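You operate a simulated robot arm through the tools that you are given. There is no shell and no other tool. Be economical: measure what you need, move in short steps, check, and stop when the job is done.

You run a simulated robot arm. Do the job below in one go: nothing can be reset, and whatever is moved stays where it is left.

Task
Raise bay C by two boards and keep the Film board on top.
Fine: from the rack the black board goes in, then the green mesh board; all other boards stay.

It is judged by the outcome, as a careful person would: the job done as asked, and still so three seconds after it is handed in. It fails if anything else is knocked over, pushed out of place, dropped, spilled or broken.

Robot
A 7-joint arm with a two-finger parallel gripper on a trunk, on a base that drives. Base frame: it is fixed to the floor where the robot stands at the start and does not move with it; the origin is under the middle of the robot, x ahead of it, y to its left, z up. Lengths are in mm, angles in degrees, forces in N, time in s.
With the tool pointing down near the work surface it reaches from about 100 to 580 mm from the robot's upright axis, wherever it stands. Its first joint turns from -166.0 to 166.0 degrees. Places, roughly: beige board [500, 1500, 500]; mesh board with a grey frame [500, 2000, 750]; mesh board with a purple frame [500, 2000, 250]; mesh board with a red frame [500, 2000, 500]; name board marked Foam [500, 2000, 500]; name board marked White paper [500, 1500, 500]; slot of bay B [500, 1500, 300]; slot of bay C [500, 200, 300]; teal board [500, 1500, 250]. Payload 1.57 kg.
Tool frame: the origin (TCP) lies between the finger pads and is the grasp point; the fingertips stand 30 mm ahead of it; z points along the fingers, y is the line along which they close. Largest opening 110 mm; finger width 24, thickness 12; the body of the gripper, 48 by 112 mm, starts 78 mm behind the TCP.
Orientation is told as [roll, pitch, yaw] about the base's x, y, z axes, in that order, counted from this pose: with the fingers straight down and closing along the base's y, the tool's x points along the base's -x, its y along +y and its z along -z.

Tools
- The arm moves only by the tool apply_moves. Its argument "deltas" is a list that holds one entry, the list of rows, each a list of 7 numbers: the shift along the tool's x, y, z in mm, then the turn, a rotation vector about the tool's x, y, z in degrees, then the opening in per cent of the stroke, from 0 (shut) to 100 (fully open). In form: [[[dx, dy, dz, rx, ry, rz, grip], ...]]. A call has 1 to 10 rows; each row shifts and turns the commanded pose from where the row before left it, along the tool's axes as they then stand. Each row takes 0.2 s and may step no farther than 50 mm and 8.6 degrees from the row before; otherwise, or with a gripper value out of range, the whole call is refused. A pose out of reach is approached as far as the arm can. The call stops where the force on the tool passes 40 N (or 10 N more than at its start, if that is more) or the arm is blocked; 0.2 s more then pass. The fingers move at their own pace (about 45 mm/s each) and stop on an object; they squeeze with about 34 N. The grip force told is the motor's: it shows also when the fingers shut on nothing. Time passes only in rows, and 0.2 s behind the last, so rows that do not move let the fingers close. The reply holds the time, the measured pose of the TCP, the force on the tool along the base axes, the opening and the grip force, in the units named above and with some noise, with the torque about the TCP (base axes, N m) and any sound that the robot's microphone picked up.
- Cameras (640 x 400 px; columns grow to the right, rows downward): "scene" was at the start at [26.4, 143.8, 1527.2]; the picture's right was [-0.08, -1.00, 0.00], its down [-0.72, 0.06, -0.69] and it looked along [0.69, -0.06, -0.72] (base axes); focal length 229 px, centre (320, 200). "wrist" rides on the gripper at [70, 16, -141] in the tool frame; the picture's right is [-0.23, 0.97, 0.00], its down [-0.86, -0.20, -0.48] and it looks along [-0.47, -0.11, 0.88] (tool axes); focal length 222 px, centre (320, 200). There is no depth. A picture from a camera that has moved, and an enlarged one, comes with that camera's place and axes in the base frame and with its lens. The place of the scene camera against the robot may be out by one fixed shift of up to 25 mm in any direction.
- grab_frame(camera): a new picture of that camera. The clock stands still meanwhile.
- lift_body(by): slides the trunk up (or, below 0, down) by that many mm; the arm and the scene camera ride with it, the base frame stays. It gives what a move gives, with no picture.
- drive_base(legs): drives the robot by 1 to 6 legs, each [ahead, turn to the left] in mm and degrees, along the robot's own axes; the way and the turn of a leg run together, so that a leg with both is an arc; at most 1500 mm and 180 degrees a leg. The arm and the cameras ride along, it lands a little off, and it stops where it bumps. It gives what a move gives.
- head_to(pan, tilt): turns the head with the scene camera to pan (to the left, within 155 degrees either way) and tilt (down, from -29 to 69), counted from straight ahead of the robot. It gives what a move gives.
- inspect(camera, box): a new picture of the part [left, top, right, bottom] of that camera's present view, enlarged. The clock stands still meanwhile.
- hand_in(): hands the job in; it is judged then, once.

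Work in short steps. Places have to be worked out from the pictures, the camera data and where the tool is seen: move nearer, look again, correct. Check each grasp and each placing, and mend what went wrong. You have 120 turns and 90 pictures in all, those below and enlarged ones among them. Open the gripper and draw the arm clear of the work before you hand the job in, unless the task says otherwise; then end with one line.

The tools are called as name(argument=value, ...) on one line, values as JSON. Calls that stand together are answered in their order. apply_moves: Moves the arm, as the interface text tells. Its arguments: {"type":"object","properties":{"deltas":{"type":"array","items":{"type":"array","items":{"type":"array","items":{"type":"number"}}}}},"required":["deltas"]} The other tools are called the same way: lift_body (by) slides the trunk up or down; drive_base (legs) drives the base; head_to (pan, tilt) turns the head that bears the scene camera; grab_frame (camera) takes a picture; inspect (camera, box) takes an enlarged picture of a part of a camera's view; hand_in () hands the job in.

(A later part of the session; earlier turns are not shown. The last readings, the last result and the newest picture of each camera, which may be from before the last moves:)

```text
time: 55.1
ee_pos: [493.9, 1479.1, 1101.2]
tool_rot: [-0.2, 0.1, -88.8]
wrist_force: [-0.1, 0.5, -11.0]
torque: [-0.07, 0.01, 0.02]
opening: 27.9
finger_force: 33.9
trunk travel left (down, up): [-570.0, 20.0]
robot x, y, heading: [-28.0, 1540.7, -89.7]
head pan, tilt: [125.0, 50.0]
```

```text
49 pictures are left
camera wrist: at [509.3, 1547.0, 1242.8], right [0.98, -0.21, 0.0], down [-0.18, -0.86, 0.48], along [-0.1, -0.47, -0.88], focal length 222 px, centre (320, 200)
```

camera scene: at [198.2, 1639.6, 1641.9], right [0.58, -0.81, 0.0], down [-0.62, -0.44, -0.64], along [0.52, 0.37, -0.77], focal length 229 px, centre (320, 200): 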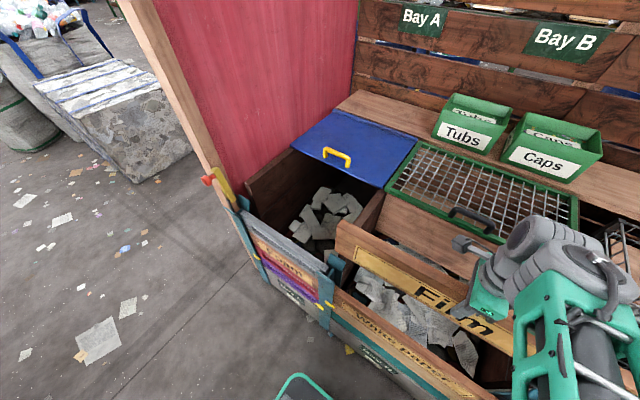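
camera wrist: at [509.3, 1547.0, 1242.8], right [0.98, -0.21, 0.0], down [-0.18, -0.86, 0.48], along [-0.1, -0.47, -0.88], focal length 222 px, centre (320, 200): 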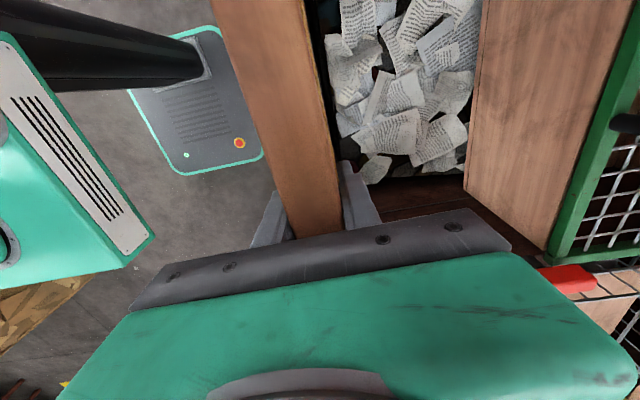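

inspect(camera="scene", box=[220, 200, 460, 350])

```text
2.67 times, centred on (340, 275) of scene
camera zoom: at [198.2, 1639.6, 1641.9], right [0.58, -0.81, 0.0], down [-0.62, -0.44, -0.64], along [0.52, 0.37, -0.77], focal length 612 px, centre (267, 0)
```

zoom: 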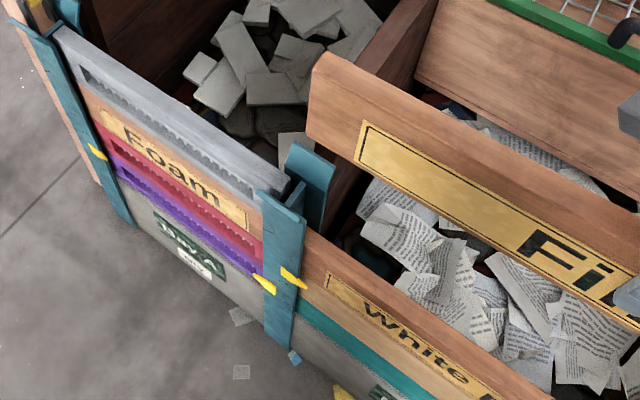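

Film's left end is about level with the slot end; I'll square the yaw, shift to x≈482, y≈1474, and lower to just above the posts for a check.

apply_moves(deltas=[[[-3, -6, 0, 0, 0, 1.4, 0], [-2, -6, 0, 0, 0, 0, 0]]])

lift_body(by=-130)

inspect(camera="scene", box=[200, 180, 480, 355])

grab_frame(camera="wrist")

```text
time: 55.7
ee_pos: [480.1, 1473.0, 1101.6]
tool_rot: [-0.1, 0.0, -90.2]
wrist_force: [-0.3, -0.3, -12.2]
torque: [-0.06, 0.0, -0.02]
opening: 27.9
finger_force: 34.3
trunk travel left (down, up): [-570.0, 20.0]
robot x, y, heading: [-24.4, 1534.6, -89.4]
head pan, tilt: [125.0, 50.0]
```

```text
time: 57.3
ee_pos: [481.9, 1472.0, 971.6]
tool_rot: [0.0, 0.0, -90.2]
wrist_force: [0.6, 0.6, -10.7]
torque: [-0.05, 0.01, 0.02]
opening: 28.0
finger_force: 33.8
trunk travel left (down, up): [-440.0, 150.0]
robot x, y, heading: [-27.2, 1537.4, -89.9]
head pan, tilt: [125.0, 50.0]
```

```text
2.29 times, centred on (340, 268) of scene
camera zoom: at [198.0, 1639.7, 1512.0], right [0.58, -0.81, 0.0], down [-0.62, -0.44, -0.64], along [0.52, 0.37, -0.77], focal length 524 px, centre (274, 46)
```

zoom: 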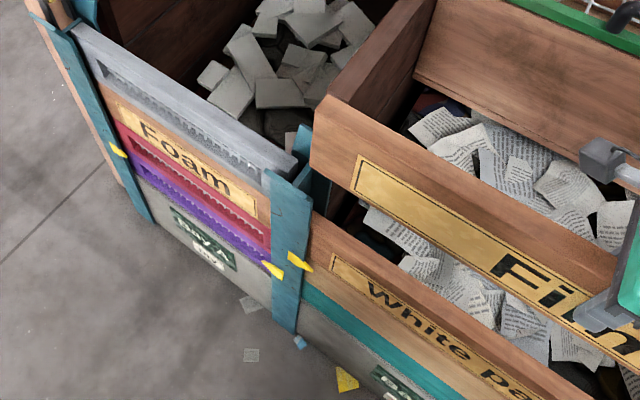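

```text
46 pictures are left
camera wrist: at [498.5, 1541.4, 1113.0], right [0.97, -0.23, 0.0], down [-0.2, -0.85, 0.48], along [-0.11, -0.47, -0.88], focal length 222 px, centre (320, 200)
```

wrist: 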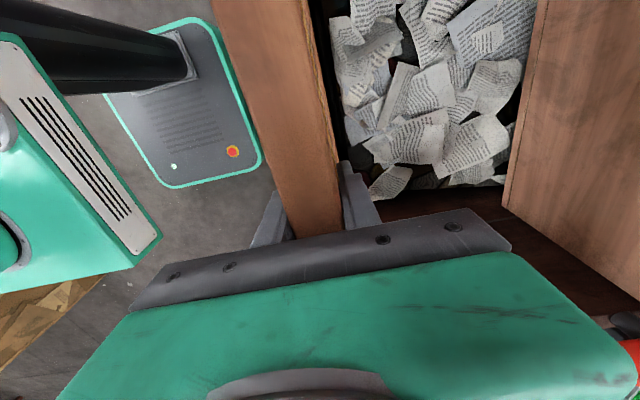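

Film's end overlaps the front flange by about the expected 12 mm. Lower in small steps watching force.

lift_body(by=-45)

inspect(camera="scene", box=[240, 190, 400, 290])

```text
time: 58.1
ee_pos: [480.8, 1471.9, 927.2]
tool_rot: [-0.1, 0.0, -90.1]
wrist_force: [-0.7, -0.7, -11.1]
torque: [-0.07, 0.0, 0.01]
opening: 28.0
finger_force: 34.5
trunk travel left (down, up): [-395.0, 195.0]
robot x, y, heading: [-23.3, 1538.6, -89.5]
head pan, tilt: [125.0, 50.0]
```

```text
4.00 times, centred on (320, 240) of scene
camera zoom: at [197.9, 1639.7, 1466.9], right [0.58, -0.81, 0.0], down [-0.62, -0.44, -0.64], along [0.52, 0.37, -0.77], focal length 918 px, centre (320, 40)
```

zoom: 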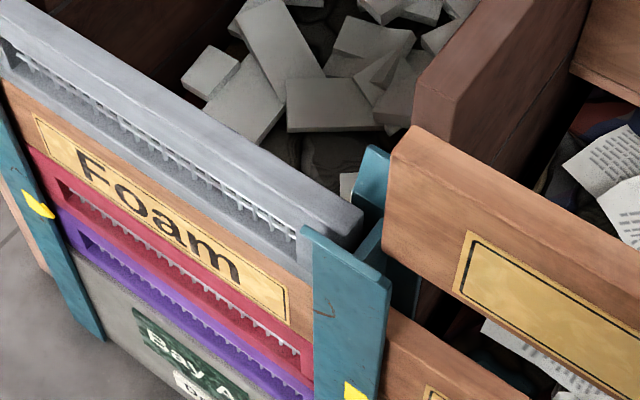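

lift_body(by=-35)

inspect(camera="scene", box=[240, 190, 400, 290])

```text
time: 58.9
ee_pos: [480.9, 1473.1, 891.5]
tool_rot: [-0.2, 0.0, -90.3]
wrist_force: [0.6, 0.4, -10.6]
torque: [-0.07, 0.0, 0.01]
opening: 27.9
finger_force: 34.1
trunk travel left (down, up): [-360.0, 230.0]
robot x, y, heading: [-28.5, 1536.2, -89.7]
head pan, tilt: [125.0, 50.0]
```

```text
4.00 times, centred on (320, 240) of scene
camera zoom: at [197.9, 1639.7, 1431.9], right [0.58, -0.81, 0.0], down [-0.62, -0.44, -0.64], along [0.52, 0.37, -0.77], focal length 918 px, centre (320, 40)
```

zoom: 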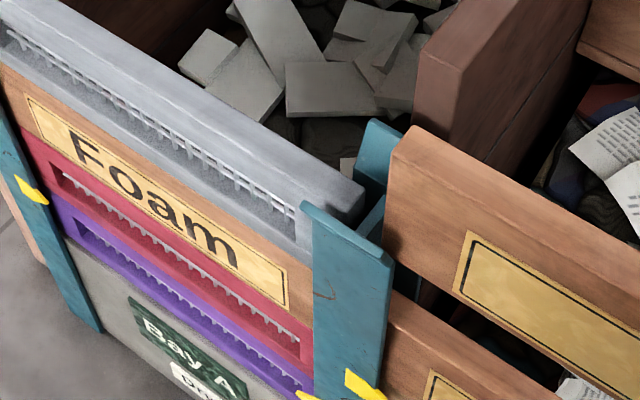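

lift_body(by=-25)

lift_body(by=-25)

inspect(camera="scene", box=[240, 190, 400, 290])

```text
time: 59.6
ee_pos: [480.0, 1473.2, 865.7]
tool_rot: [-0.1, 0.0, -90.1]
wrist_force: [-0.6, -0.1, -11.2]
torque: [-0.08, -0.02, -0.03]
opening: 27.6
finger_force: 33.9
trunk travel left (down, up): [-335.0, 255.0]
robot x, y, heading: [-25.5, 1539.2, -89.4]
head pan, tilt: [125.0, 50.0]
```

```text
time: 60.4
ee_pos: [480.6, 1473.0, 841.1]
tool_rot: [-0.2, 0.0, -90.3]
wrist_force: [0.1, 0.4, -11.1]
torque: [-0.06, -0.03, -0.02]
opening: 27.9
finger_force: 34.0
trunk travel left (down, up): [-310.0, 280.0]
robot x, y, heading: [-28.0, 1541.3, -89.4]
head pan, tilt: [125.0, 50.0]
```

```text
4.00 times, centred on (320, 240) of scene
camera zoom: at [197.9, 1639.7, 1381.9], right [0.58, -0.81, 0.0], down [-0.62, -0.44, -0.64], along [0.52, 0.37, -0.77], focal length 918 px, centre (320, 40)
```

zoom: 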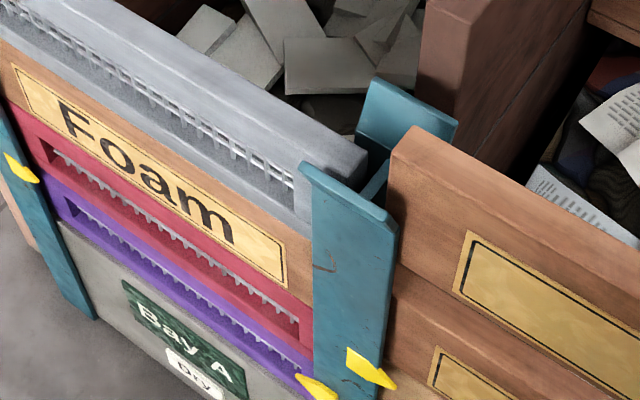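

Film is in the guides. Continue lowering gently until it bears on White paper.

lift_body(by=-15)

lift_body(by=-15)

inspect(camera="scene", box=[260, 200, 500, 350])

```text
time: 61.0
ee_pos: [481.7, 1473.2, 825.2]
tool_rot: [-0.1, 0.1, -90.2]
wrist_force: [0.9, 1.0, -10.6]
torque: [-0.04, -0.01, -0.01]
opening: 27.8
finger_force: 33.8
trunk travel left (down, up): [-295.0, 295.0]
robot x, y, heading: [-24.8, 1538.6, -89.9]
head pan, tilt: [125.0, 50.0]
```

```text
time: 61.6
ee_pos: [480.2, 1474.0, 810.8]
tool_rot: [-0.1, 0.0, -90.2]
wrist_force: [0.0, 0.0, -11.2]
torque: [-0.07, 0.02, 0.02]
opening: 28.2
finger_force: 33.9
trunk travel left (down, up): [-280.0, 310.0]
robot x, y, heading: [-24.6, 1537.4, -89.7]
head pan, tilt: [125.0, 50.0]
```

```text
2.67 times, centred on (380, 275) of scene
camera zoom: at [197.9, 1639.7, 1351.9], right [0.58, -0.81, 0.0], down [-0.62, -0.44, -0.64], along [0.52, 0.37, -0.77], focal length 612 px, centre (160, 0)
```

zoom: 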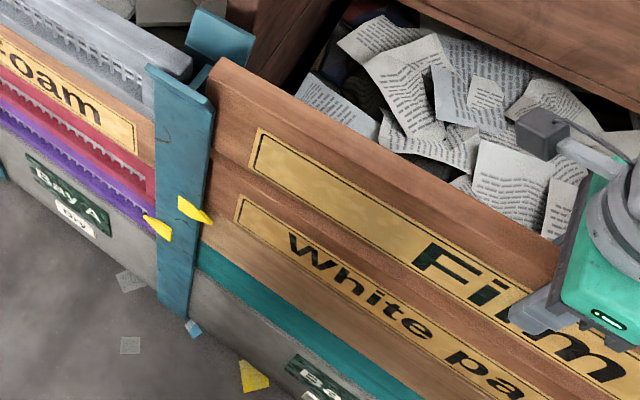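

lift_body(by=-20)

lift_body(by=-15)

```text
time: 62.3
ee_pos: [481.0, 1471.6, 791.4]
tool_rot: [-0.1, 0.0, -90.2]
wrist_force: [0.8, 0.1, -10.3]
torque: [-0.11, 0.01, 0.03]
opening: 27.8
finger_force: 34.5
trunk travel left (down, up): [-260.0, 330.0]
robot x, y, heading: [-25.4, 1538.2, -89.4]
head pan, tilt: [125.0, 50.0]
```

```text
time: 62.9
ee_pos: [481.3, 1471.7, 776.6]
tool_rot: [-0.2, -0.1, -90.2]
wrist_force: [-0.2, 0.2, -10.5]
torque: [-0.09, 0.0, 0.02]
opening: 28.0
finger_force: 33.8
trunk travel left (down, up): [-245.0, 345.0]
robot x, y, heading: [-26.2, 1535.0, -89.7]
head pan, tilt: [125.0, 50.0]
```

lift_body(by=-12)

lift_body(by=-10)

inspect(camera="scene", box=[260, 200, 500, 350])

```text
time: 63.5
ee_pos: [480.6, 1473.2, 770.4]
tool_rot: [0.6, 0.1, -90.2]
wrist_force: [-4.2, -0.4, 30.1]
torque: [0.77, 0.6, 0.01]
opening: 28.0
finger_force: 33.8
trunk travel left (down, up): [-233.0, 357.0]
robot x, y, heading: [-27.8, 1538.9, -89.5]
head pan, tilt: [125.0, 50.0]
```

```text
time: 64.1
ee_pos: [480.7, 1472.5, 756.2]
tool_rot: [0.2, 0.0, -90.1]
wrist_force: [0.4, -0.5, 30.4]
torque: [-0.17, -0.12, 0.03]
opening: 27.6
finger_force: 34.1
trunk travel left (down, up): [-223.0, 367.0]
robot x, y, heading: [-25.0, 1536.4, -89.8]
head pan, tilt: [125.0, 50.0]
```

```text
2.67 times, centred on (380, 275) of scene
camera zoom: at [195.3, 1639.9, 1295.3], right [0.58, -0.81, 0.0], down [-0.62, -0.44, -0.64], along [0.52, 0.37, -0.77], focal length 612 px, centre (160, 0)
```

zoom: 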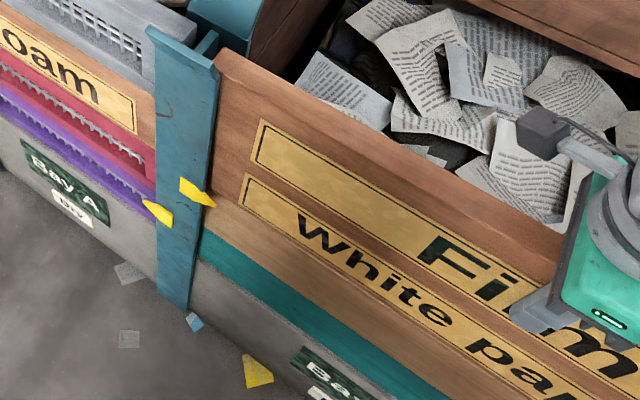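

grab_frame(camera="wrist")

lift_body(by=4)

```text
40 pictures are left
camera wrist: at [496.8, 1541.6, 897.6], right [0.97, -0.23, 0.0], down [-0.2, -0.85, 0.48], along [-0.11, -0.47, -0.88], focal length 222 px, centre (320, 200)
```

wrist: 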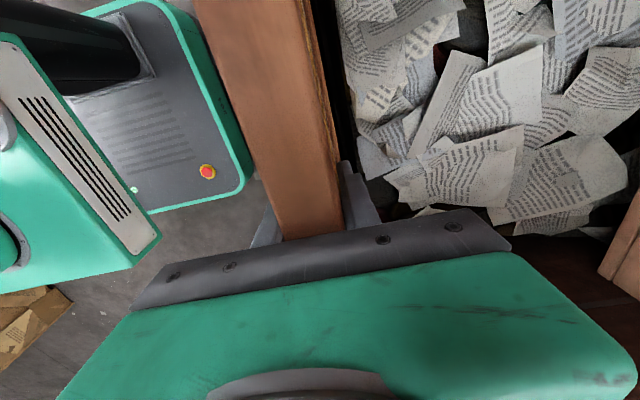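

```text
time: 64.6
ee_pos: [479.5, 1473.3, 756.3]
tool_rot: [-0.3, 0.0, -90.2]
wrist_force: [2.8, 0.6, 5.6]
torque: [-0.93, -0.35, -0.01]
opening: 27.9
finger_force: 33.5
trunk travel left (down, up): [-227.0, 363.0]
robot x, y, heading: [-26.9, 1534.8, -89.6]
head pan, tilt: [125.0, 50.0]
```

The board is seated (fingers slid ~12 mm). Open and withdraw upward.

apply_moves(deltas=[[[0, 0, 0, 0, 0, 0, 50], [0, 0, 0, 0, 0, 0, 100], [0, 0, 0, 0, 0, 0, 100], [0, 0, 0, 0, 0, 0, 100], [0, 0, 0, 0, 0, 0, 100], [0, 0, 0, 0, 0, 0, 100]]])

lift_body(by=130)

grab_frame(camera="wrist")

grab_frame(camera="scene")

```text
time: 66.0
ee_pos: [480.3, 1472.5, 758.8]
tool_rot: [-0.1, 0.0, -90.2]
wrist_force: [0.5, 0.7, 0.0]
torque: [-0.02, -0.03, 0.06]
opening: 110.1
finger_force: 0.0
trunk travel left (down, up): [-227.0, 363.0]
robot x, y, heading: [-24.0, 1535.7, -89.6]
head pan, tilt: [125.0, 50.0]
```

```text
time: 67.6
ee_pos: [480.9, 1472.2, 889.0]
tool_rot: [-0.1, 0.0, -90.1]
wrist_force: [-0.9, 0.1, 0.2]
torque: [0.02, -0.02, -0.03]
opening: 110.2
finger_force: 0.2
trunk travel left (down, up): [-357.0, 233.0]
robot x, y, heading: [-22.1, 1540.5, -89.6]
head pan, tilt: [125.0, 50.0]
```

```text
39 pictures are left
camera wrist: at [498.0, 1541.5, 1030.2], right [0.97, -0.23, 0.0], down [-0.2, -0.85, 0.48], along [-0.11, -0.47, -0.88], focal length 222 px, centre (320, 200)
```

wrist: 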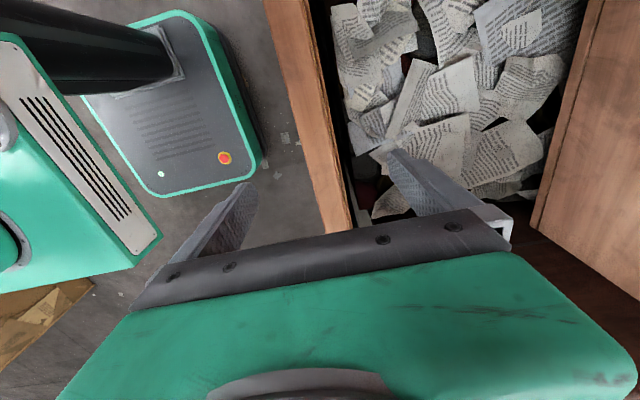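

```text
38 pictures are left
camera scene: at [197.3, 1639.7, 1429.0], right [0.58, -0.81, 0.0], down [-0.62, -0.44, -0.64], along [0.52, 0.37, -0.77], focal length 229 px, centre (320, 200)
```

scene: 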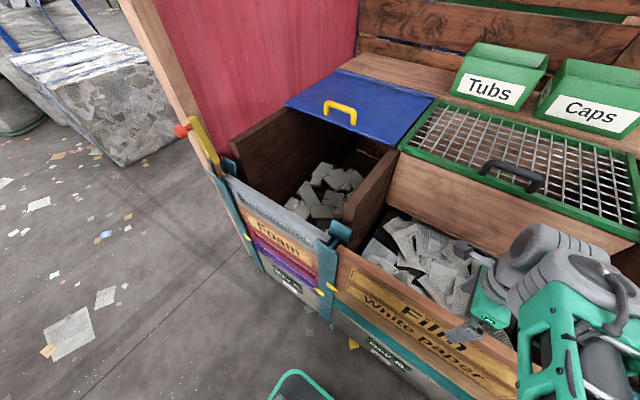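

Film is neatly parked on White paper. Now raise a bit and drive ahead ~648 mm to the rack (centre y≈825).

lift_body(by=100)

drive_base(legs=[[648, 0]])

head_to(pan=85, tilt=50)

grab_frame(camera="scene")

grab_frame(camera="wrist")

```text
time: 68.9
ee_pos: [480.4, 1472.9, 988.3]
tool_rot: [-0.2, 0.0, -90.3]
wrist_force: [-0.4, 0.1, 0.0]
torque: [0.02, 0.04, 0.02]
opening: 109.9
finger_force: 0.0
trunk travel left (down, up): [-457.0, 133.0]
robot x, y, heading: [-27.0, 1535.6, -89.4]
head pan, tilt: [125.0, 50.0]
```

```text
time: 72.5
ee_pos: [491.9, 833.1, 989.7]
tool_rot: [-0.1, -0.1, -89.2]
wrist_force: [0.0, 0.4, -0.5]
torque: [0.01, 0.02, 0.01]
opening: 110.1
finger_force: 0.0
trunk travel left (down, up): [-457.0, 133.0]
robot x, y, heading: [-16.6, 891.8, -88.5]
head pan, tilt: [125.0, 50.0]
```

```text
time: 73.6
ee_pos: [492.0, 832.9, 989.9]
tool_rot: [-0.2, 0.0, -89.2]
wrist_force: [-0.2, 0.5, -0.6]
torque: [0.0, 0.0, 0.0]
opening: 109.9
finger_force: 0.0
trunk travel left (down, up): [-457.0, 133.0]
robot x, y, heading: [-16.7, 889.3, -88.6]
head pan, tilt: [85.0, 50.0]
```

```text
37 pictures are left
camera scene: at [221.0, 944.8, 1529.0], right [-0.06, -1.0, 0.0], down [-0.76, 0.05, -0.64], along [0.64, -0.04, -0.77], focal length 229 px, centre (320, 200)
```

scene: 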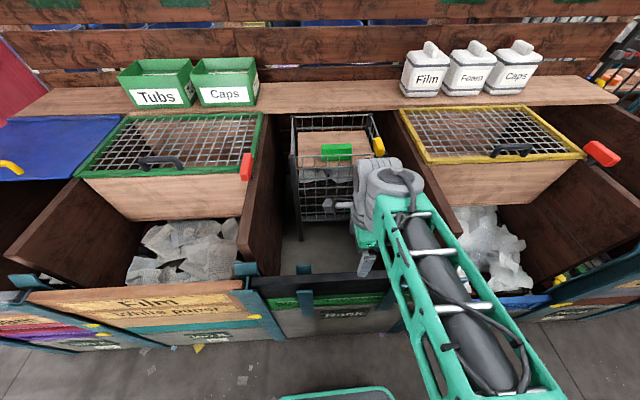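

```text
36 pictures are left
camera wrist: at [508.4, 902.1, 1130.3], right [0.98, -0.21, 0.0], down [-0.19, -0.86, 0.48], along [-0.1, -0.47, -0.88], focal length 222 px, centre (320, 200)
```

wrist: 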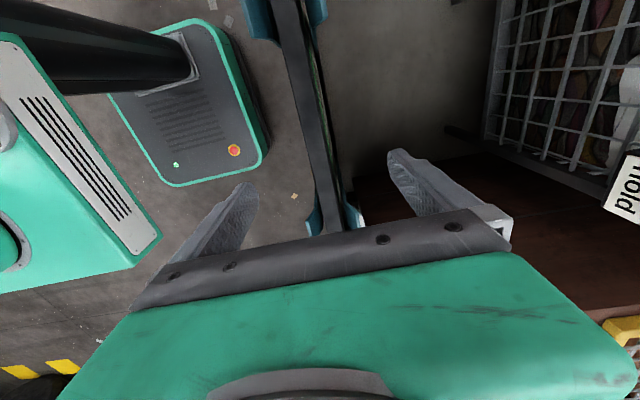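

Black board's centre is between guides at y≈979 and ≈691, x≈486. I'll align (slightly toward the lever side for balance) and lower.

apply_moves(deltas=[[[-9, -3, 0, 0, 0, 1, 100], [-9, -4, 0, 0, 0, 0, 100]]])

lift_body(by=-190)

grab_frame(camera="wrist")

```text
time: 74.2
ee_pos: [486.0, 815.4, 988.4]
tool_rot: [-0.1, 0.0, -90.2]
wrist_force: [0.8, -0.3, -0.9]
torque: [0.02, 0.01, 0.03]
opening: 110.0
finger_force: 0.0
trunk travel left (down, up): [-457.0, 133.0]
robot x, y, heading: [-13.2, 888.9, -88.5]
head pan, tilt: [85.0, 50.0]
```

```text
time: 76.3
ee_pos: [484.6, 815.3, 799.4]
tool_rot: [0.0, 0.0, -90.2]
wrist_force: [0.1, 0.7, -0.6]
torque: [-0.03, -0.01, -0.01]
opening: 110.0
finger_force: 0.1
trunk travel left (down, up): [-267.0, 323.0]
robot x, y, heading: [-16.0, 888.6, -88.6]
head pan, tilt: [85.0, 50.0]
```

```text
35 pictures are left
camera wrist: at [503.1, 884.0, 940.2], right [0.97, -0.23, 0.0], down [-0.2, -0.85, 0.48], along [-0.11, -0.47, -0.88], focal length 222 px, centre (320, 200)
```

wrist: 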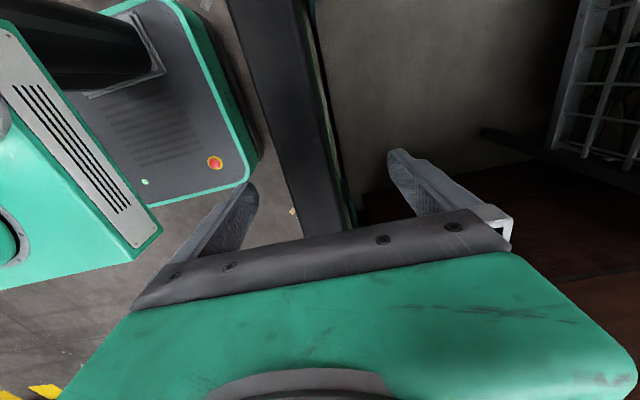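

lift_body(by=-35)

apply_moves(deltas=[[[0, 0, 0, 0, 0, 0, 40], [0, 0, 0, 0, 0, 0, 10], [0, 0, 0, 0, 0, 0, 0], [0, 0, 0, 0, 0, 0, 0], [0, 0, 0, 0, 0, 0, 0], [0, 0, 0, 0, 0, 0, 0]]])

lift_body(by=25)

grab_frame(camera="wrist")

```text
time: 77.1
ee_pos: [485.5, 815.6, 763.6]
tool_rot: [-0.1, 0.0, -90.2]
wrist_force: [0.2, -0.8, 0.6]
torque: [0.0, 0.02, 0.04]
opening: 109.8
finger_force: 0.0
trunk travel left (down, up): [-232.0, 358.0]
robot x, y, heading: [-14.0, 890.0, -88.6]
head pan, tilt: [85.0, 50.0]
```

```text
time: 78.5
ee_pos: [485.8, 815.0, 764.2]
tool_rot: [-0.1, -0.1, -90.1]
wrist_force: [-3.2, -0.9, 3.0]
torque: [0.18, 0.44, -0.07]
opening: 28.2
finger_force: 22.8
trunk travel left (down, up): [-232.0, 358.0]
robot x, y, heading: [-13.7, 887.4, -88.6]
head pan, tilt: [85.0, 50.0]
```

```text
time: 79.2
ee_pos: [485.5, 814.8, 788.2]
tool_rot: [-0.2, 0.1, -90.2]
wrist_force: [0.4, 0.4, -11.0]
torque: [-0.15, 0.0, 0.02]
opening: 28.0
finger_force: 34.5
trunk travel left (down, up): [-257.0, 333.0]
robot x, y, heading: [-14.5, 891.9, -88.5]
head pan, tilt: [85.0, 50.0]
```

```text
34 pictures are left
camera wrist: at [503.6, 883.9, 929.1], right [0.97, -0.23, 0.0], down [-0.2, -0.85, 0.48], along [-0.11, -0.47, -0.88], focal length 222 px, centre (320, 200)
```

wrist: 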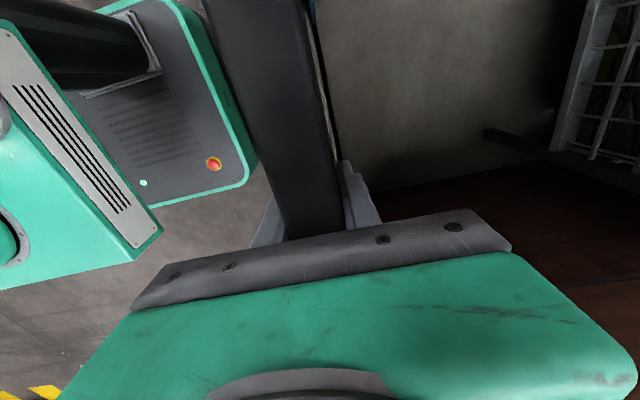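

Black board lifts freely: 11 N, centre ≈14 mm left of the grip. Check whether the lever stayed on the rack.

lift_body(by=60)

head_to(pan=60, tilt=52)

grab_frame(camera="scene")

```text
time: 80.2
ee_pos: [485.1, 814.9, 847.5]
tool_rot: [-0.1, 0.0, -90.2]
wrist_force: [0.0, -0.6, -10.4]
torque: [-0.18, 0.01, 0.0]
opening: 28.0
finger_force: 34.2
trunk travel left (down, up): [-317.0, 273.0]
robot x, y, heading: [-15.3, 891.5, -88.5]
head pan, tilt: [85.0, 50.0]
```

```text
time: 81.1
ee_pos: [486.7, 814.2, 848.5]
tool_rot: [-0.2, 0.0, -90.2]
wrist_force: [-0.3, 0.5, -10.4]
torque: [-0.17, 0.02, 0.01]
opening: 27.8
finger_force: 33.4
trunk travel left (down, up): [-317.0, 273.0]
robot x, y, heading: [-16.3, 892.2, -88.6]
head pan, tilt: [60.0, 52.0]
```

```text
33 pictures are left
camera scene: at [210.7, 913.6, 1386.2], right [-0.48, -0.88, 0.0], down [-0.69, 0.38, -0.62], along [0.54, -0.29, -0.79], focal length 229 px, centre (320, 200)
```

scene: 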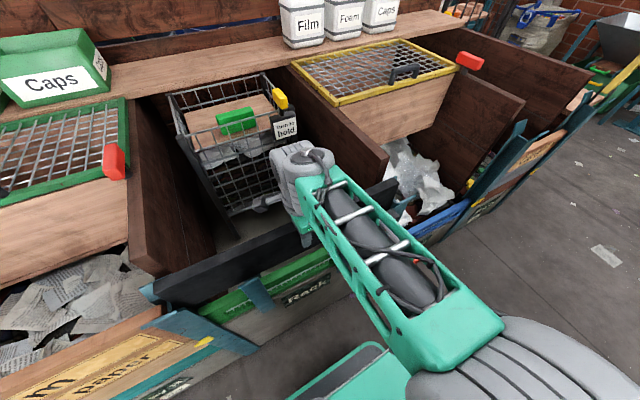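

Lift the black board clear and drive ahead to bay C.

lift_body(by=220)

grab_frame(camera="scene")

drive_base(legs=[[640, -1.5]])

```text
time: 83.4
ee_pos: [486.1, 814.1, 1067.8]
tool_rot: [-0.1, 0.0, -90.2]
wrist_force: [-0.5, -0.1, -11.7]
torque: [-0.18, -0.01, -0.02]
opening: 27.9
finger_force: 34.1
trunk travel left (down, up): [-537.0, 53.0]
robot x, y, heading: [-19.4, 889.2, -88.5]
head pan, tilt: [60.0, 52.0]
```

```text
32 pictures are left
camera scene: at [211.0, 913.6, 1606.2], right [-0.48, -0.88, 0.0], down [-0.69, 0.38, -0.62], along [0.54, -0.29, -0.79], focal length 229 px, centre (320, 200)
```

scene: 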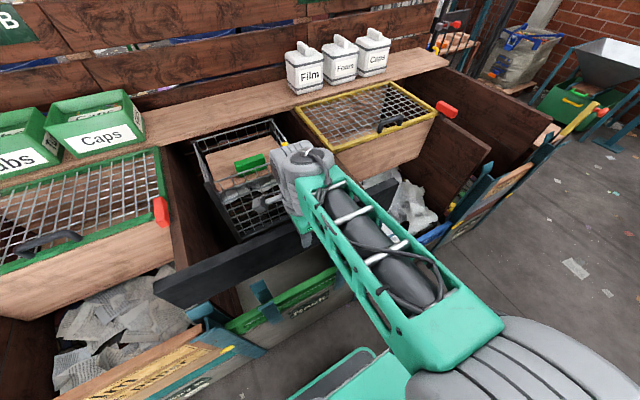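

```text
time: 87.0
ee_pos: [491.1, 155.7, 1068.0]
tool_rot: [-0.1, 0.0, -91.7]
wrist_force: [0.2, -0.3, -10.8]
torque: [-0.18, 0.0, -0.02]
opening: 27.7
finger_force: 34.1
trunk travel left (down, up): [-537.0, 53.0]
robot x, y, heading: [-10.8, 241.1, -90.2]
head pan, tilt: [60.0, 52.0]
```

Align over slot C (x 481, y 166, yaw −90.2), lower to just above the posts, and look at the left end.

apply_moves(deltas=[[[5, -5, 0, 0, 0, -1.5, 0], [5, -5, 0, 0, 0, 0, 0]]])

lift_body(by=-110)

head_to(pan=125, tilt=50)

inspect(camera="scene", box=[200, 180, 480, 355])

```text
time: 87.6
ee_pos: [480.6, 166.5, 1069.6]
tool_rot: [-0.1, 0.0, -90.2]
wrist_force: [0.6, -0.6, -10.9]
torque: [-0.17, -0.04, 0.0]
opening: 27.7
finger_force: 33.7
trunk travel left (down, up): [-537.0, 53.0]
robot x, y, heading: [-7.2, 242.8, -90.1]
head pan, tilt: [60.0, 52.0]
```

```text
time: 89.0
ee_pos: [480.4, 165.9, 959.3]
tool_rot: [-0.2, 0.0, -90.2]
wrist_force: [0.1, 0.2, -9.9]
torque: [-0.19, 0.02, -0.01]
opening: 27.9
finger_force: 34.3
trunk travel left (down, up): [-427.0, 163.0]
robot x, y, heading: [-8.8, 247.1, -90.0]
head pan, tilt: [60.0, 52.0]
```

```text
time: 90.4
ee_pos: [482.1, 165.8, 958.6]
tool_rot: [-0.1, 0.0, -90.2]
wrist_force: [-0.9, -0.3, -10.6]
torque: [-0.19, 0.01, -0.03]
opening: 27.6
finger_force: 34.2
trunk travel left (down, up): [-427.0, 163.0]
robot x, y, heading: [-6.6, 247.7, -89.9]
head pan, tilt: [125.0, 50.0]
```

```text
2.29 times, centred on (340, 268) of scene
camera zoom: at [217.3, 343.7, 1498.9], right [0.57, -0.82, 0.0], down [-0.63, -0.44, -0.64], along [0.53, 0.37, -0.77], focal length 524 px, centre (274, 46)
```

zoom: 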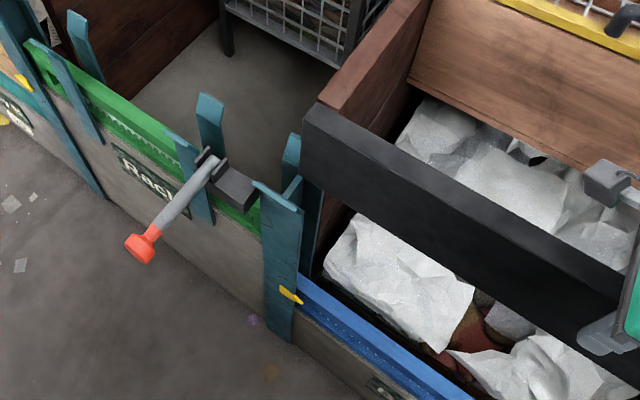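

The lever stayed on the rack, so the board is clean. Its position agrees with the slot centre (≈183); lower in steps.

lift_body(by=-50)

inspect(camera="scene", box=[240, 190, 400, 290])

```text
time: 91.3
ee_pos: [481.5, 165.0, 908.3]
tool_rot: [0.0, 0.0, -90.2]
wrist_force: [-0.1, -0.6, -9.5]
torque: [-0.17, 0.03, 0.0]
opening: 27.8
finger_force: 34.0
trunk travel left (down, up): [-377.0, 213.0]
robot x, y, heading: [-4.0, 241.2, -90.0]
head pan, tilt: [125.0, 50.0]
```

```text
4.00 times, centred on (320, 240) of scene
camera zoom: at [217.1, 343.8, 1448.9], right [0.57, -0.82, 0.0], down [-0.63, -0.44, -0.64], along [0.53, 0.37, -0.77], focal length 918 px, centre (320, 40)
```

zoom: 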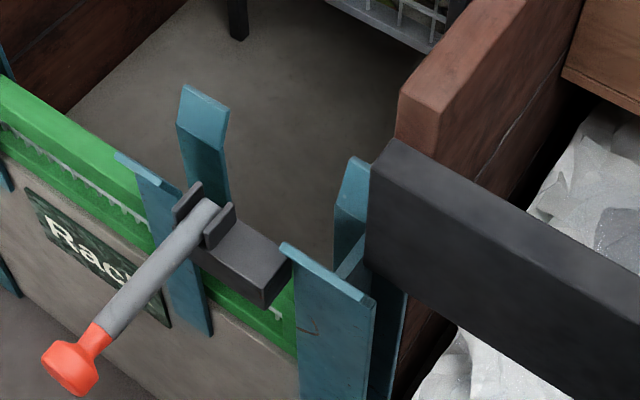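

Same relation to the post as before. Continue lowering.

lift_body(by=-30)

lift_body(by=-25)

inspect(camera="scene", box=[240, 190, 400, 290])

```text
time: 92.1
ee_pos: [481.0, 166.0, 878.3]
tool_rot: [-0.1, 0.0, -90.3]
wrist_force: [-0.2, 0.1, -11.1]
torque: [-0.15, 0.0, -0.01]
opening: 28.1
finger_force: 34.3
trunk travel left (down, up): [-347.0, 243.0]
robot x, y, heading: [-4.1, 246.4, -90.2]
head pan, tilt: [125.0, 50.0]
```

```text
time: 92.8
ee_pos: [481.7, 166.6, 854.0]
tool_rot: [-0.1, 0.0, -90.2]
wrist_force: [-0.6, -0.2, -10.5]
torque: [-0.18, 0.03, 0.0]
opening: 27.9
finger_force: 34.3
trunk travel left (down, up): [-322.0, 268.0]
robot x, y, heading: [-7.9, 244.3, -90.1]
head pan, tilt: [125.0, 50.0]
```

```text
4.00 times, centred on (320, 240) of scene
camera zoom: at [217.0, 343.8, 1393.9], right [0.57, -0.82, 0.0], down [-0.63, -0.44, -0.64], along [0.53, 0.37, -0.77], focal length 918 px, centre (320, 40)
```

zoom: 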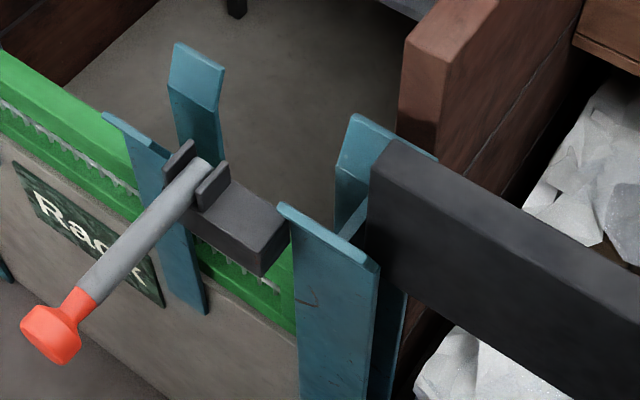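

lift_body(by=-25)

lift_body(by=-25)

inspect(camera="scene", box=[240, 190, 400, 290])

```text
time: 93.5
ee_pos: [480.4, 166.7, 829.4]
tool_rot: [-0.1, 0.0, -90.3]
wrist_force: [-0.1, -0.8, -10.7]
torque: [-0.17, 0.02, 0.0]
opening: 27.9
finger_force: 33.8
trunk travel left (down, up): [-297.0, 293.0]
robot x, y, heading: [-7.8, 245.4, -90.0]
head pan, tilt: [125.0, 50.0]
```

```text
time: 94.2
ee_pos: [481.7, 166.2, 804.4]
tool_rot: [-0.1, 0.0, -90.2]
wrist_force: [-1.0, -0.5, -10.7]
torque: [-0.19, 0.01, -0.02]
opening: 27.8
finger_force: 34.1
trunk travel left (down, up): [-272.0, 318.0]
robot x, y, heading: [-9.8, 242.6, -90.2]
head pan, tilt: [125.0, 50.0]
```

```text
4.00 times, centred on (320, 240) of scene
camera zoom: at [217.0, 343.8, 1343.9], right [0.57, -0.82, 0.0], down [-0.63, -0.44, -0.64], along [0.53, 0.37, -0.77], focal length 918 px, centre (320, 40)
```

zoom: 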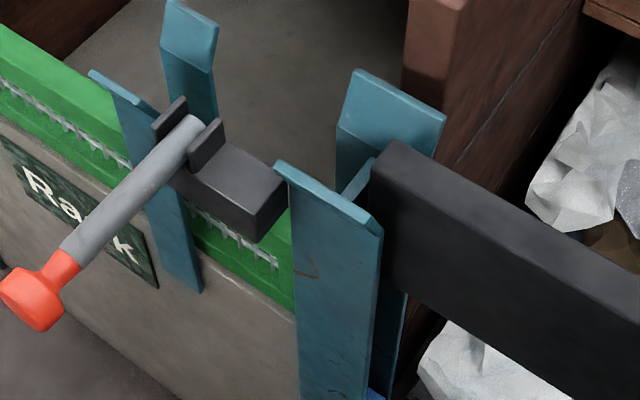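

Engaged in the guides with no side force. Lower further down the slot.

lift_body(by=-120)

lift_body(by=-120)

lift_body(by=-25)

grab_frame(camera="scene")

```text
time: 95.7
ee_pos: [480.3, 165.9, 685.1]
tool_rot: [0.0, -0.1, -90.2]
wrist_force: [0.1, 0.3, -9.8]
torque: [-0.16, -0.01, -0.02]
opening: 28.0
finger_force: 34.0
trunk travel left (down, up): [-152.0, 438.0]
robot x, y, heading: [-11.1, 241.4, -89.9]
head pan, tilt: [125.0, 50.0]
```

```text
time: 97.2
ee_pos: [479.7, 165.3, 563.9]
tool_rot: [-0.1, 0.0, -90.2]
wrist_force: [0.5, -0.3, -10.7]
torque: [-0.17, -0.02, 0.01]
opening: 27.8
finger_force: 33.9
trunk travel left (down, up): [-32.0, 558.0]
robot x, y, heading: [-6.2, 242.4, -90.0]
head pan, tilt: [125.0, 50.0]
```

```text
time: 97.9
ee_pos: [480.2, 165.5, 537.9]
tool_rot: [-0.1, 0.0, -90.2]
wrist_force: [-0.9, -0.8, -11.2]
torque: [-0.18, 0.01, 0.01]
opening: 27.7
finger_force: 33.6
trunk travel left (down, up): [-7.0, 583.0]
robot x, y, heading: [-11.0, 243.0, -90.1]
head pan, tilt: [125.0, 50.0]
```

```text
27 pictures are left
camera scene: at [216.9, 343.7, 1078.9], right [0.57, -0.82, 0.0], down [-0.63, -0.44, -0.64], along [0.53, 0.37, -0.77], focal length 229 px, centre (320, 200)
```

scene: 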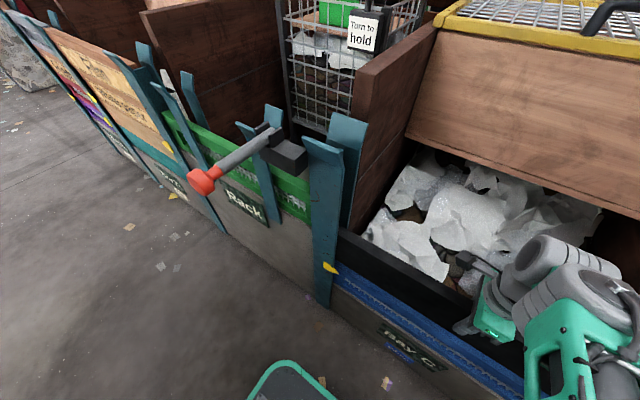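

Trunk is at its bottom; I continue down with the arm in small rows until contact.

apply_moves(deltas=[[[0, 0, 6, 0, 0, 0, 0], [0, 0, 6, 0, 0, 0, 0], [0, 0, 6, 0, 0, 0, 0]]])

apply_moves(deltas=[[[0, 0, 5, 0, 0, 0, 0], [0, 0, 5, 0, 0, 0, 0]]])

```text
time: 98.7
ee_pos: [481.5, 165.2, 521.7]
tool_rot: [-0.1, -0.1, -90.2]
wrist_force: [0.7, 0.2, -11.2]
torque: [-0.17, -0.02, 0.02]
opening: 28.0
finger_force: 33.9
trunk travel left (down, up): [-7.0, 583.0]
robot x, y, heading: [-9.9, 241.8, -90.2]
head pan, tilt: [125.0, 50.0]
```

```text
time: 99.3
ee_pos: [482.3, 164.4, 510.8]
tool_rot: [-0.2, 0.0, -90.1]
wrist_force: [-0.3, 0.2, -10.3]
torque: [-0.19, 0.0, 0.01]
opening: 27.7
finger_force: 34.0
trunk travel left (down, up): [-7.0, 583.0]
robot x, y, heading: [-8.9, 245.5, -90.0]
head pan, tilt: [125.0, 50.0]
```

apply_moves(deltas=[[[0, 0, 4, 0, 0, 0, 0], [0, 0, 4, 0, 0, 0, 0], [0, 0, 4, 0, 0, 0, 0]]])

inspect(camera="scene", box=[280, 200, 520, 350])

```text
time: 100.1
ee_pos: [482.5, 164.0, 503.7]
tool_rot: [0.3, 0.1, -90.2]
wrist_force: [-6.1, -2.9, 16.7]
torque: [1.04, 0.86, 0.33]
opening: 28.0
finger_force: 34.2
trunk travel left (down, up): [-7.0, 583.0]
robot x, y, heading: [-6.1, 245.7, -89.9]
head pan, tilt: [125.0, 50.0]
```

```text
2.67 times, centred on (400, 275) of scene
camera zoom: at [215.5, 343.6, 1079.8], right [0.57, -0.82, 0.0], down [-0.63, -0.44, -0.64], along [0.53, 0.37, -0.77], focal length 612 px, centre (107, 0)
```

zoom: 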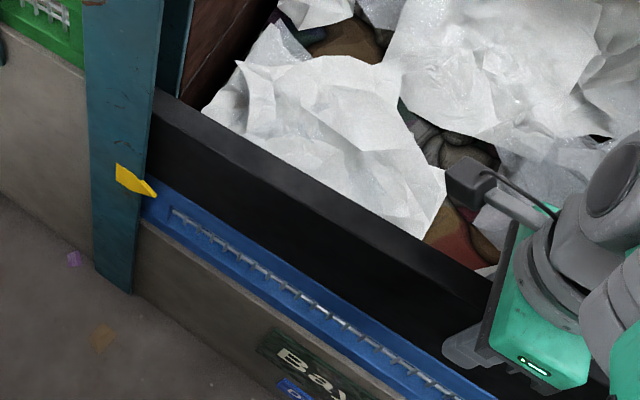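

Seated on the blue board. Open and raise clear.

apply_moves(deltas=[[[0, 0, -2, 0, 0, 0, 50], [0, 0, 0, 0, 0, 0, 100], [0, 0, 0, 0, 0, 0, 100], [0, 0, 0, 0, 0, 0, 100], [0, 0, 0, 0, 0, 0, 100], [0, 0, 0, 0, 0, 0, 100]]])

lift_body(by=460)

apply_moves(deltas=[[[0, 0, -20, 0, 0, 0, 100], [0, 0, -20, 0, 0, 0, 100]]])

grab_frame(camera="scene")

```text
time: 101.5
ee_pos: [480.6, 166.3, 501.0]
tool_rot: [-0.1, 0.0, -90.3]
wrist_force: [0.1, -0.4, 0.2]
torque: [0.01, 0.01, -0.02]
opening: 109.9
finger_force: 0.1
trunk travel left (down, up): [-7.0, 583.0]
robot x, y, heading: [-9.6, 243.5, -90.2]
head pan, tilt: [125.0, 50.0]
```

```text
refused: 460 is not a number from -400 to 400
```

```text
time: 102.1
ee_pos: [480.8, 165.8, 539.9]
tool_rot: [-0.1, -0.1, -90.1]
wrist_force: [-0.2, 0.1, -0.5]
torque: [0.02, 0.0, 0.0]
opening: 110.2
finger_force: 0.0
trunk travel left (down, up): [-7.0, 583.0]
robot x, y, heading: [-8.2, 248.2, -89.7]
head pan, tilt: [125.0, 50.0]
```

```text
25 pictures are left
camera scene: at [216.5, 343.8, 1079.0], right [0.57, -0.82, 0.0], down [-0.63, -0.44, -0.64], along [0.53, 0.37, -0.77], focal length 229 px, centre (320, 200)
```

scene: 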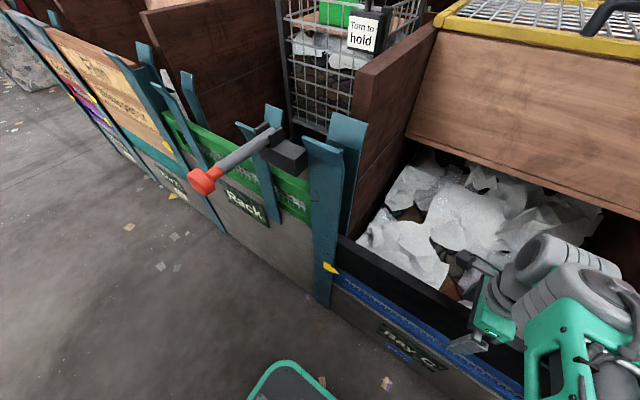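

Black board is placed in C. Raise and go back to the rack for the green mesh board.

lift_body(by=400)

drive_base(legs=[[-655, 0]])

grab_frame(camera="wrist")

```text
time: 105.9
ee_pos: [480.7, 166.4, 940.4]
tool_rot: [-0.1, 0.0, -90.2]
wrist_force: [-0.7, -0.2, 0.9]
torque: [0.02, 0.03, 0.0]
opening: 109.9
finger_force: 0.1
trunk travel left (down, up): [-407.0, 183.0]
robot x, y, heading: [-9.5, 241.5, -90.0]
head pan, tilt: [125.0, 50.0]
```

```text
time: 109.5
ee_pos: [476.0, 829.3, 940.9]
tool_rot: [-0.1, -0.1, -88.9]
wrist_force: [0.3, -0.8, -1.0]
torque: [0.0, -0.02, -0.01]
opening: 110.4
finger_force: 0.0
trunk travel left (down, up): [-407.0, 183.0]
robot x, y, heading: [-13.2, 891.6, -88.6]
head pan, tilt: [125.0, 50.0]
```

```text
24 pictures are left
camera wrist: at [491.3, 897.6, 1081.4], right [0.98, -0.21, 0.0], down [-0.18, -0.86, 0.48], along [-0.1, -0.47, -0.88], focal length 222 px, centre (320, 200)
```

wrist: 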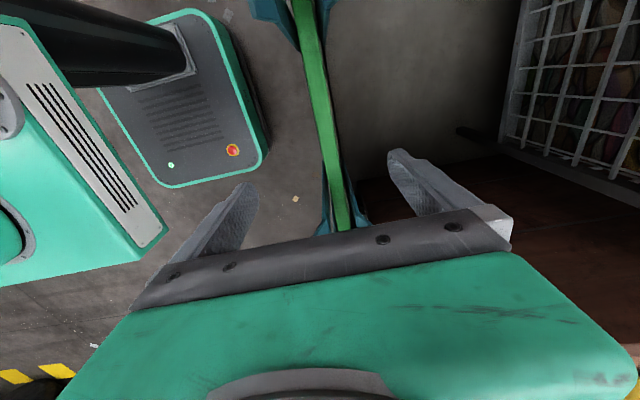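

apply_moves(deltas=[[[0, 4, 0, 0, 0, 1.3, 100], [0, 5, 0, 0, 0, 0, 100]]])

lift_body(by=-200)

grab_frame(camera="wrist")

```text
time: 110.2
ee_pos: [484.1, 827.7, 939.9]
tool_rot: [-0.1, 0.0, -90.2]
wrist_force: [-0.8, 0.8, 0.6]
torque: [-0.03, 0.03, -0.01]
opening: 110.0
finger_force: 0.0
trunk travel left (down, up): [-407.0, 183.0]
robot x, y, heading: [-15.7, 895.2, -88.6]
head pan, tilt: [125.0, 50.0]
```

```text
time: 112.3
ee_pos: [484.7, 827.7, 739.7]
tool_rot: [-0.1, 0.1, -90.2]
wrist_force: [-0.3, 1.1, 0.0]
torque: [-0.01, 0.03, -0.01]
opening: 109.8
finger_force: 0.0
trunk travel left (down, up): [-207.0, 383.0]
robot x, y, heading: [-16.8, 893.3, -88.6]
head pan, tilt: [125.0, 50.0]
```

```text
23 pictures are left
camera wrist: at [502.3, 897.0, 881.1], right [0.97, -0.23, 0.0], down [-0.2, -0.85, 0.48], along [-0.11, -0.47, -0.88], focal length 222 px, centre (320, 200)
```

wrist: 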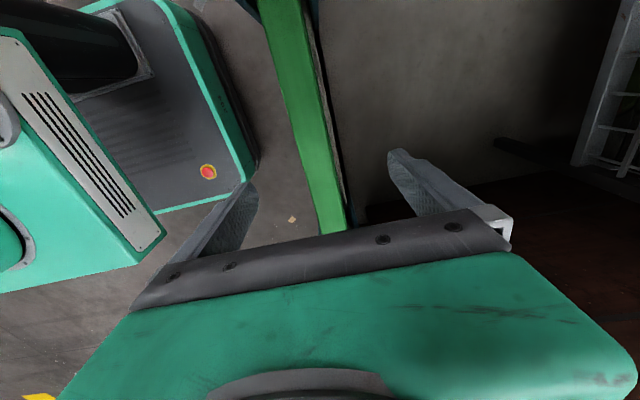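

Green board's top is at z≈698; lower 58 mm to grip its top rail.

lift_body(by=-58)

grab_frame(camera="wrist")

```text
time: 113.3
ee_pos: [485.1, 828.3, 681.4]
tool_rot: [0.0, 0.0, -90.2]
wrist_force: [-0.1, 0.1, -0.8]
torque: [-0.01, 0.01, 0.01]
opening: 109.8
finger_force: 0.1
trunk travel left (down, up): [-149.0, 441.0]
robot x, y, heading: [-18.1, 896.0, -88.8]
head pan, tilt: [125.0, 50.0]
```

```text
22 pictures are left
camera wrist: at [502.3, 897.0, 823.1], right [0.97, -0.23, 0.0], down [-0.2, -0.85, 0.48], along [-0.11, -0.47, -0.88], focal length 222 px, centre (320, 200)
```

wrist: 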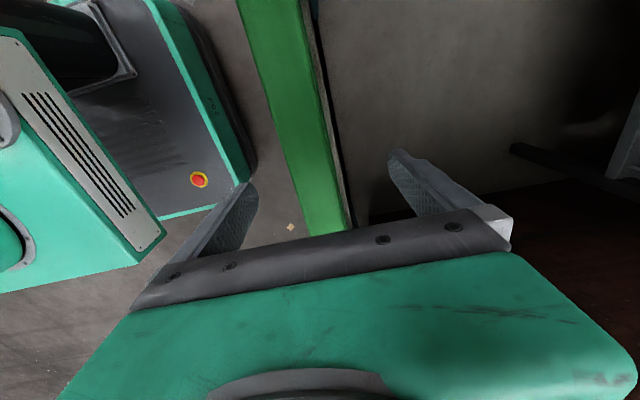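

lift_body(by=-16)

apply_moves(deltas=[[[0, 0, 0, 0, 0, 0, 40], [0, 0, 0, 0, 0, 0, 10], [0, 0, 0, 0, 0, 0, 0], [0, 0, 0, 0, 0, 0, 0], [0, 0, 0, 0, 0, 0, 0], [0, 0, 0, 0, 0, 0, 0]]])

lift_body(by=20)

```text
time: 113.9
ee_pos: [484.1, 828.0, 665.5]
tool_rot: [-0.1, 0.0, -90.2]
wrist_force: [0.2, 0.6, -0.3]
torque: [-0.02, -0.02, 0.0]
opening: 110.0
finger_force: 0.2
trunk travel left (down, up): [-133.0, 457.0]
robot x, y, heading: [-16.5, 893.1, -88.8]
head pan, tilt: [125.0, 50.0]
```

```text
time: 115.3
ee_pos: [484.5, 827.4, 664.9]
tool_rot: [-0.1, 0.0, -90.2]
wrist_force: [-3.5, -0.1, 1.0]
torque: [-0.12, 0.27, -0.05]
opening: 28.0
finger_force: 22.7
trunk travel left (down, up): [-133.0, 457.0]
robot x, y, heading: [-16.3, 898.5, -88.7]
head pan, tilt: [125.0, 50.0]
```

```text
time: 116.0
ee_pos: [484.7, 827.4, 685.1]
tool_rot: [-0.1, 0.1, -90.2]
wrist_force: [0.2, -0.3, -8.0]
torque: [-0.02, -0.01, -0.01]
opening: 27.8
finger_force: 33.6
trunk travel left (down, up): [-153.0, 437.0]
robot x, y, heading: [-13.4, 896.5, -88.8]
head pan, tilt: [125.0, 50.0]
```

Green board held at its centre (8 N). Lift clear and look.

lift_body(by=180)

lift_body(by=180)

drive_base(legs=[[640, -1.2]])

grab_frame(camera="scene")

```text
time: 118.0
ee_pos: [484.8, 827.6, 865.5]
tool_rot: [-0.1, 0.0, -90.1]
wrist_force: [0.3, 0.3, -7.7]
torque: [-0.06, -0.02, -0.03]
opening: 28.0
finger_force: 34.0
trunk travel left (down, up): [-333.0, 257.0]
robot x, y, heading: [-17.2, 895.7, -88.5]
head pan, tilt: [125.0, 50.0]
```

```text
time: 120.0
ee_pos: [485.2, 827.3, 1044.4]
tool_rot: [-0.2, 0.0, -90.2]
wrist_force: [0.2, -0.3, -7.9]
torque: [-0.07, 0.01, -0.05]
opening: 28.1
finger_force: 34.1
trunk travel left (down, up): [-513.0, 77.0]
robot x, y, heading: [-13.9, 894.7, -88.5]
head pan, tilt: [125.0, 50.0]
```

```text
time: 123.6
ee_pos: [493.4, 170.6, 1045.3]
tool_rot: [0.0, 0.0, -91.0]
wrist_force: [0.0, -0.4, -6.8]
torque: [-0.05, 0.0, 0.02]
opening: 27.8
finger_force: 34.7
trunk travel left (down, up): [-513.0, 77.0]
robot x, y, heading: [-3.3, 244.6, -89.5]
head pan, tilt: [125.0, 50.0]
```

```text
21 pictures are left
camera scene: at [218.7, 346.4, 1584.9], right [0.58, -0.81, 0.0], down [-0.62, -0.44, -0.64], along [0.52, 0.37, -0.77], focal length 229 px, centre (320, 200)
```

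scene: 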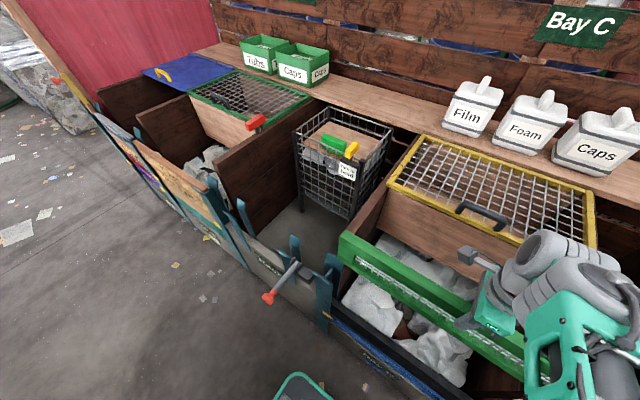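

Align over C again (x 481, y 177) and lower to the post tops.

apply_moves(deltas=[[[3, -6, 0, 0, 0, -0.8, 0], [3, -6, 0, 0, 0, 0, 0]]])

lift_body(by=-130)

inspect(camera="scene", box=[240, 190, 400, 290])

```text
time: 124.2
ee_pos: [483.9, 177.1, 1044.7]
tool_rot: [-0.2, -0.1, -90.3]
wrist_force: [-0.2, 1.0, -8.5]
torque: [-0.01, 0.01, 0.03]
opening: 28.1
finger_force: 33.7
trunk travel left (down, up): [-513.0, 77.0]
robot x, y, heading: [-8.8, 243.5, -89.8]
head pan, tilt: [125.0, 50.0]
```

```text
time: 125.8
ee_pos: [483.1, 176.2, 915.4]
tool_rot: [-0.1, 0.0, -90.1]
wrist_force: [0.0, -0.5, -7.7]
torque: [-0.02, -0.02, -0.01]
opening: 28.1
finger_force: 34.3
trunk travel left (down, up): [-383.0, 207.0]
robot x, y, heading: [-9.2, 245.3, -89.6]
head pan, tilt: [125.0, 50.0]
```

```text
4.00 times, centred on (320, 240) of scene
camera zoom: at [218.5, 346.6, 1455.0], right [0.58, -0.81, 0.0], down [-0.62, -0.44, -0.64], along [0.52, 0.37, -0.77], focal length 918 px, centre (320, 40)
```

zoom: 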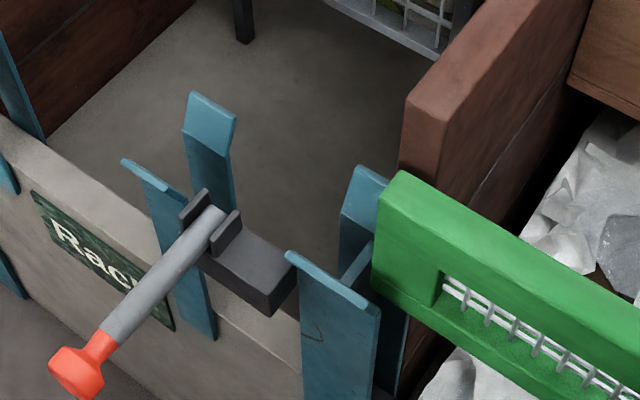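

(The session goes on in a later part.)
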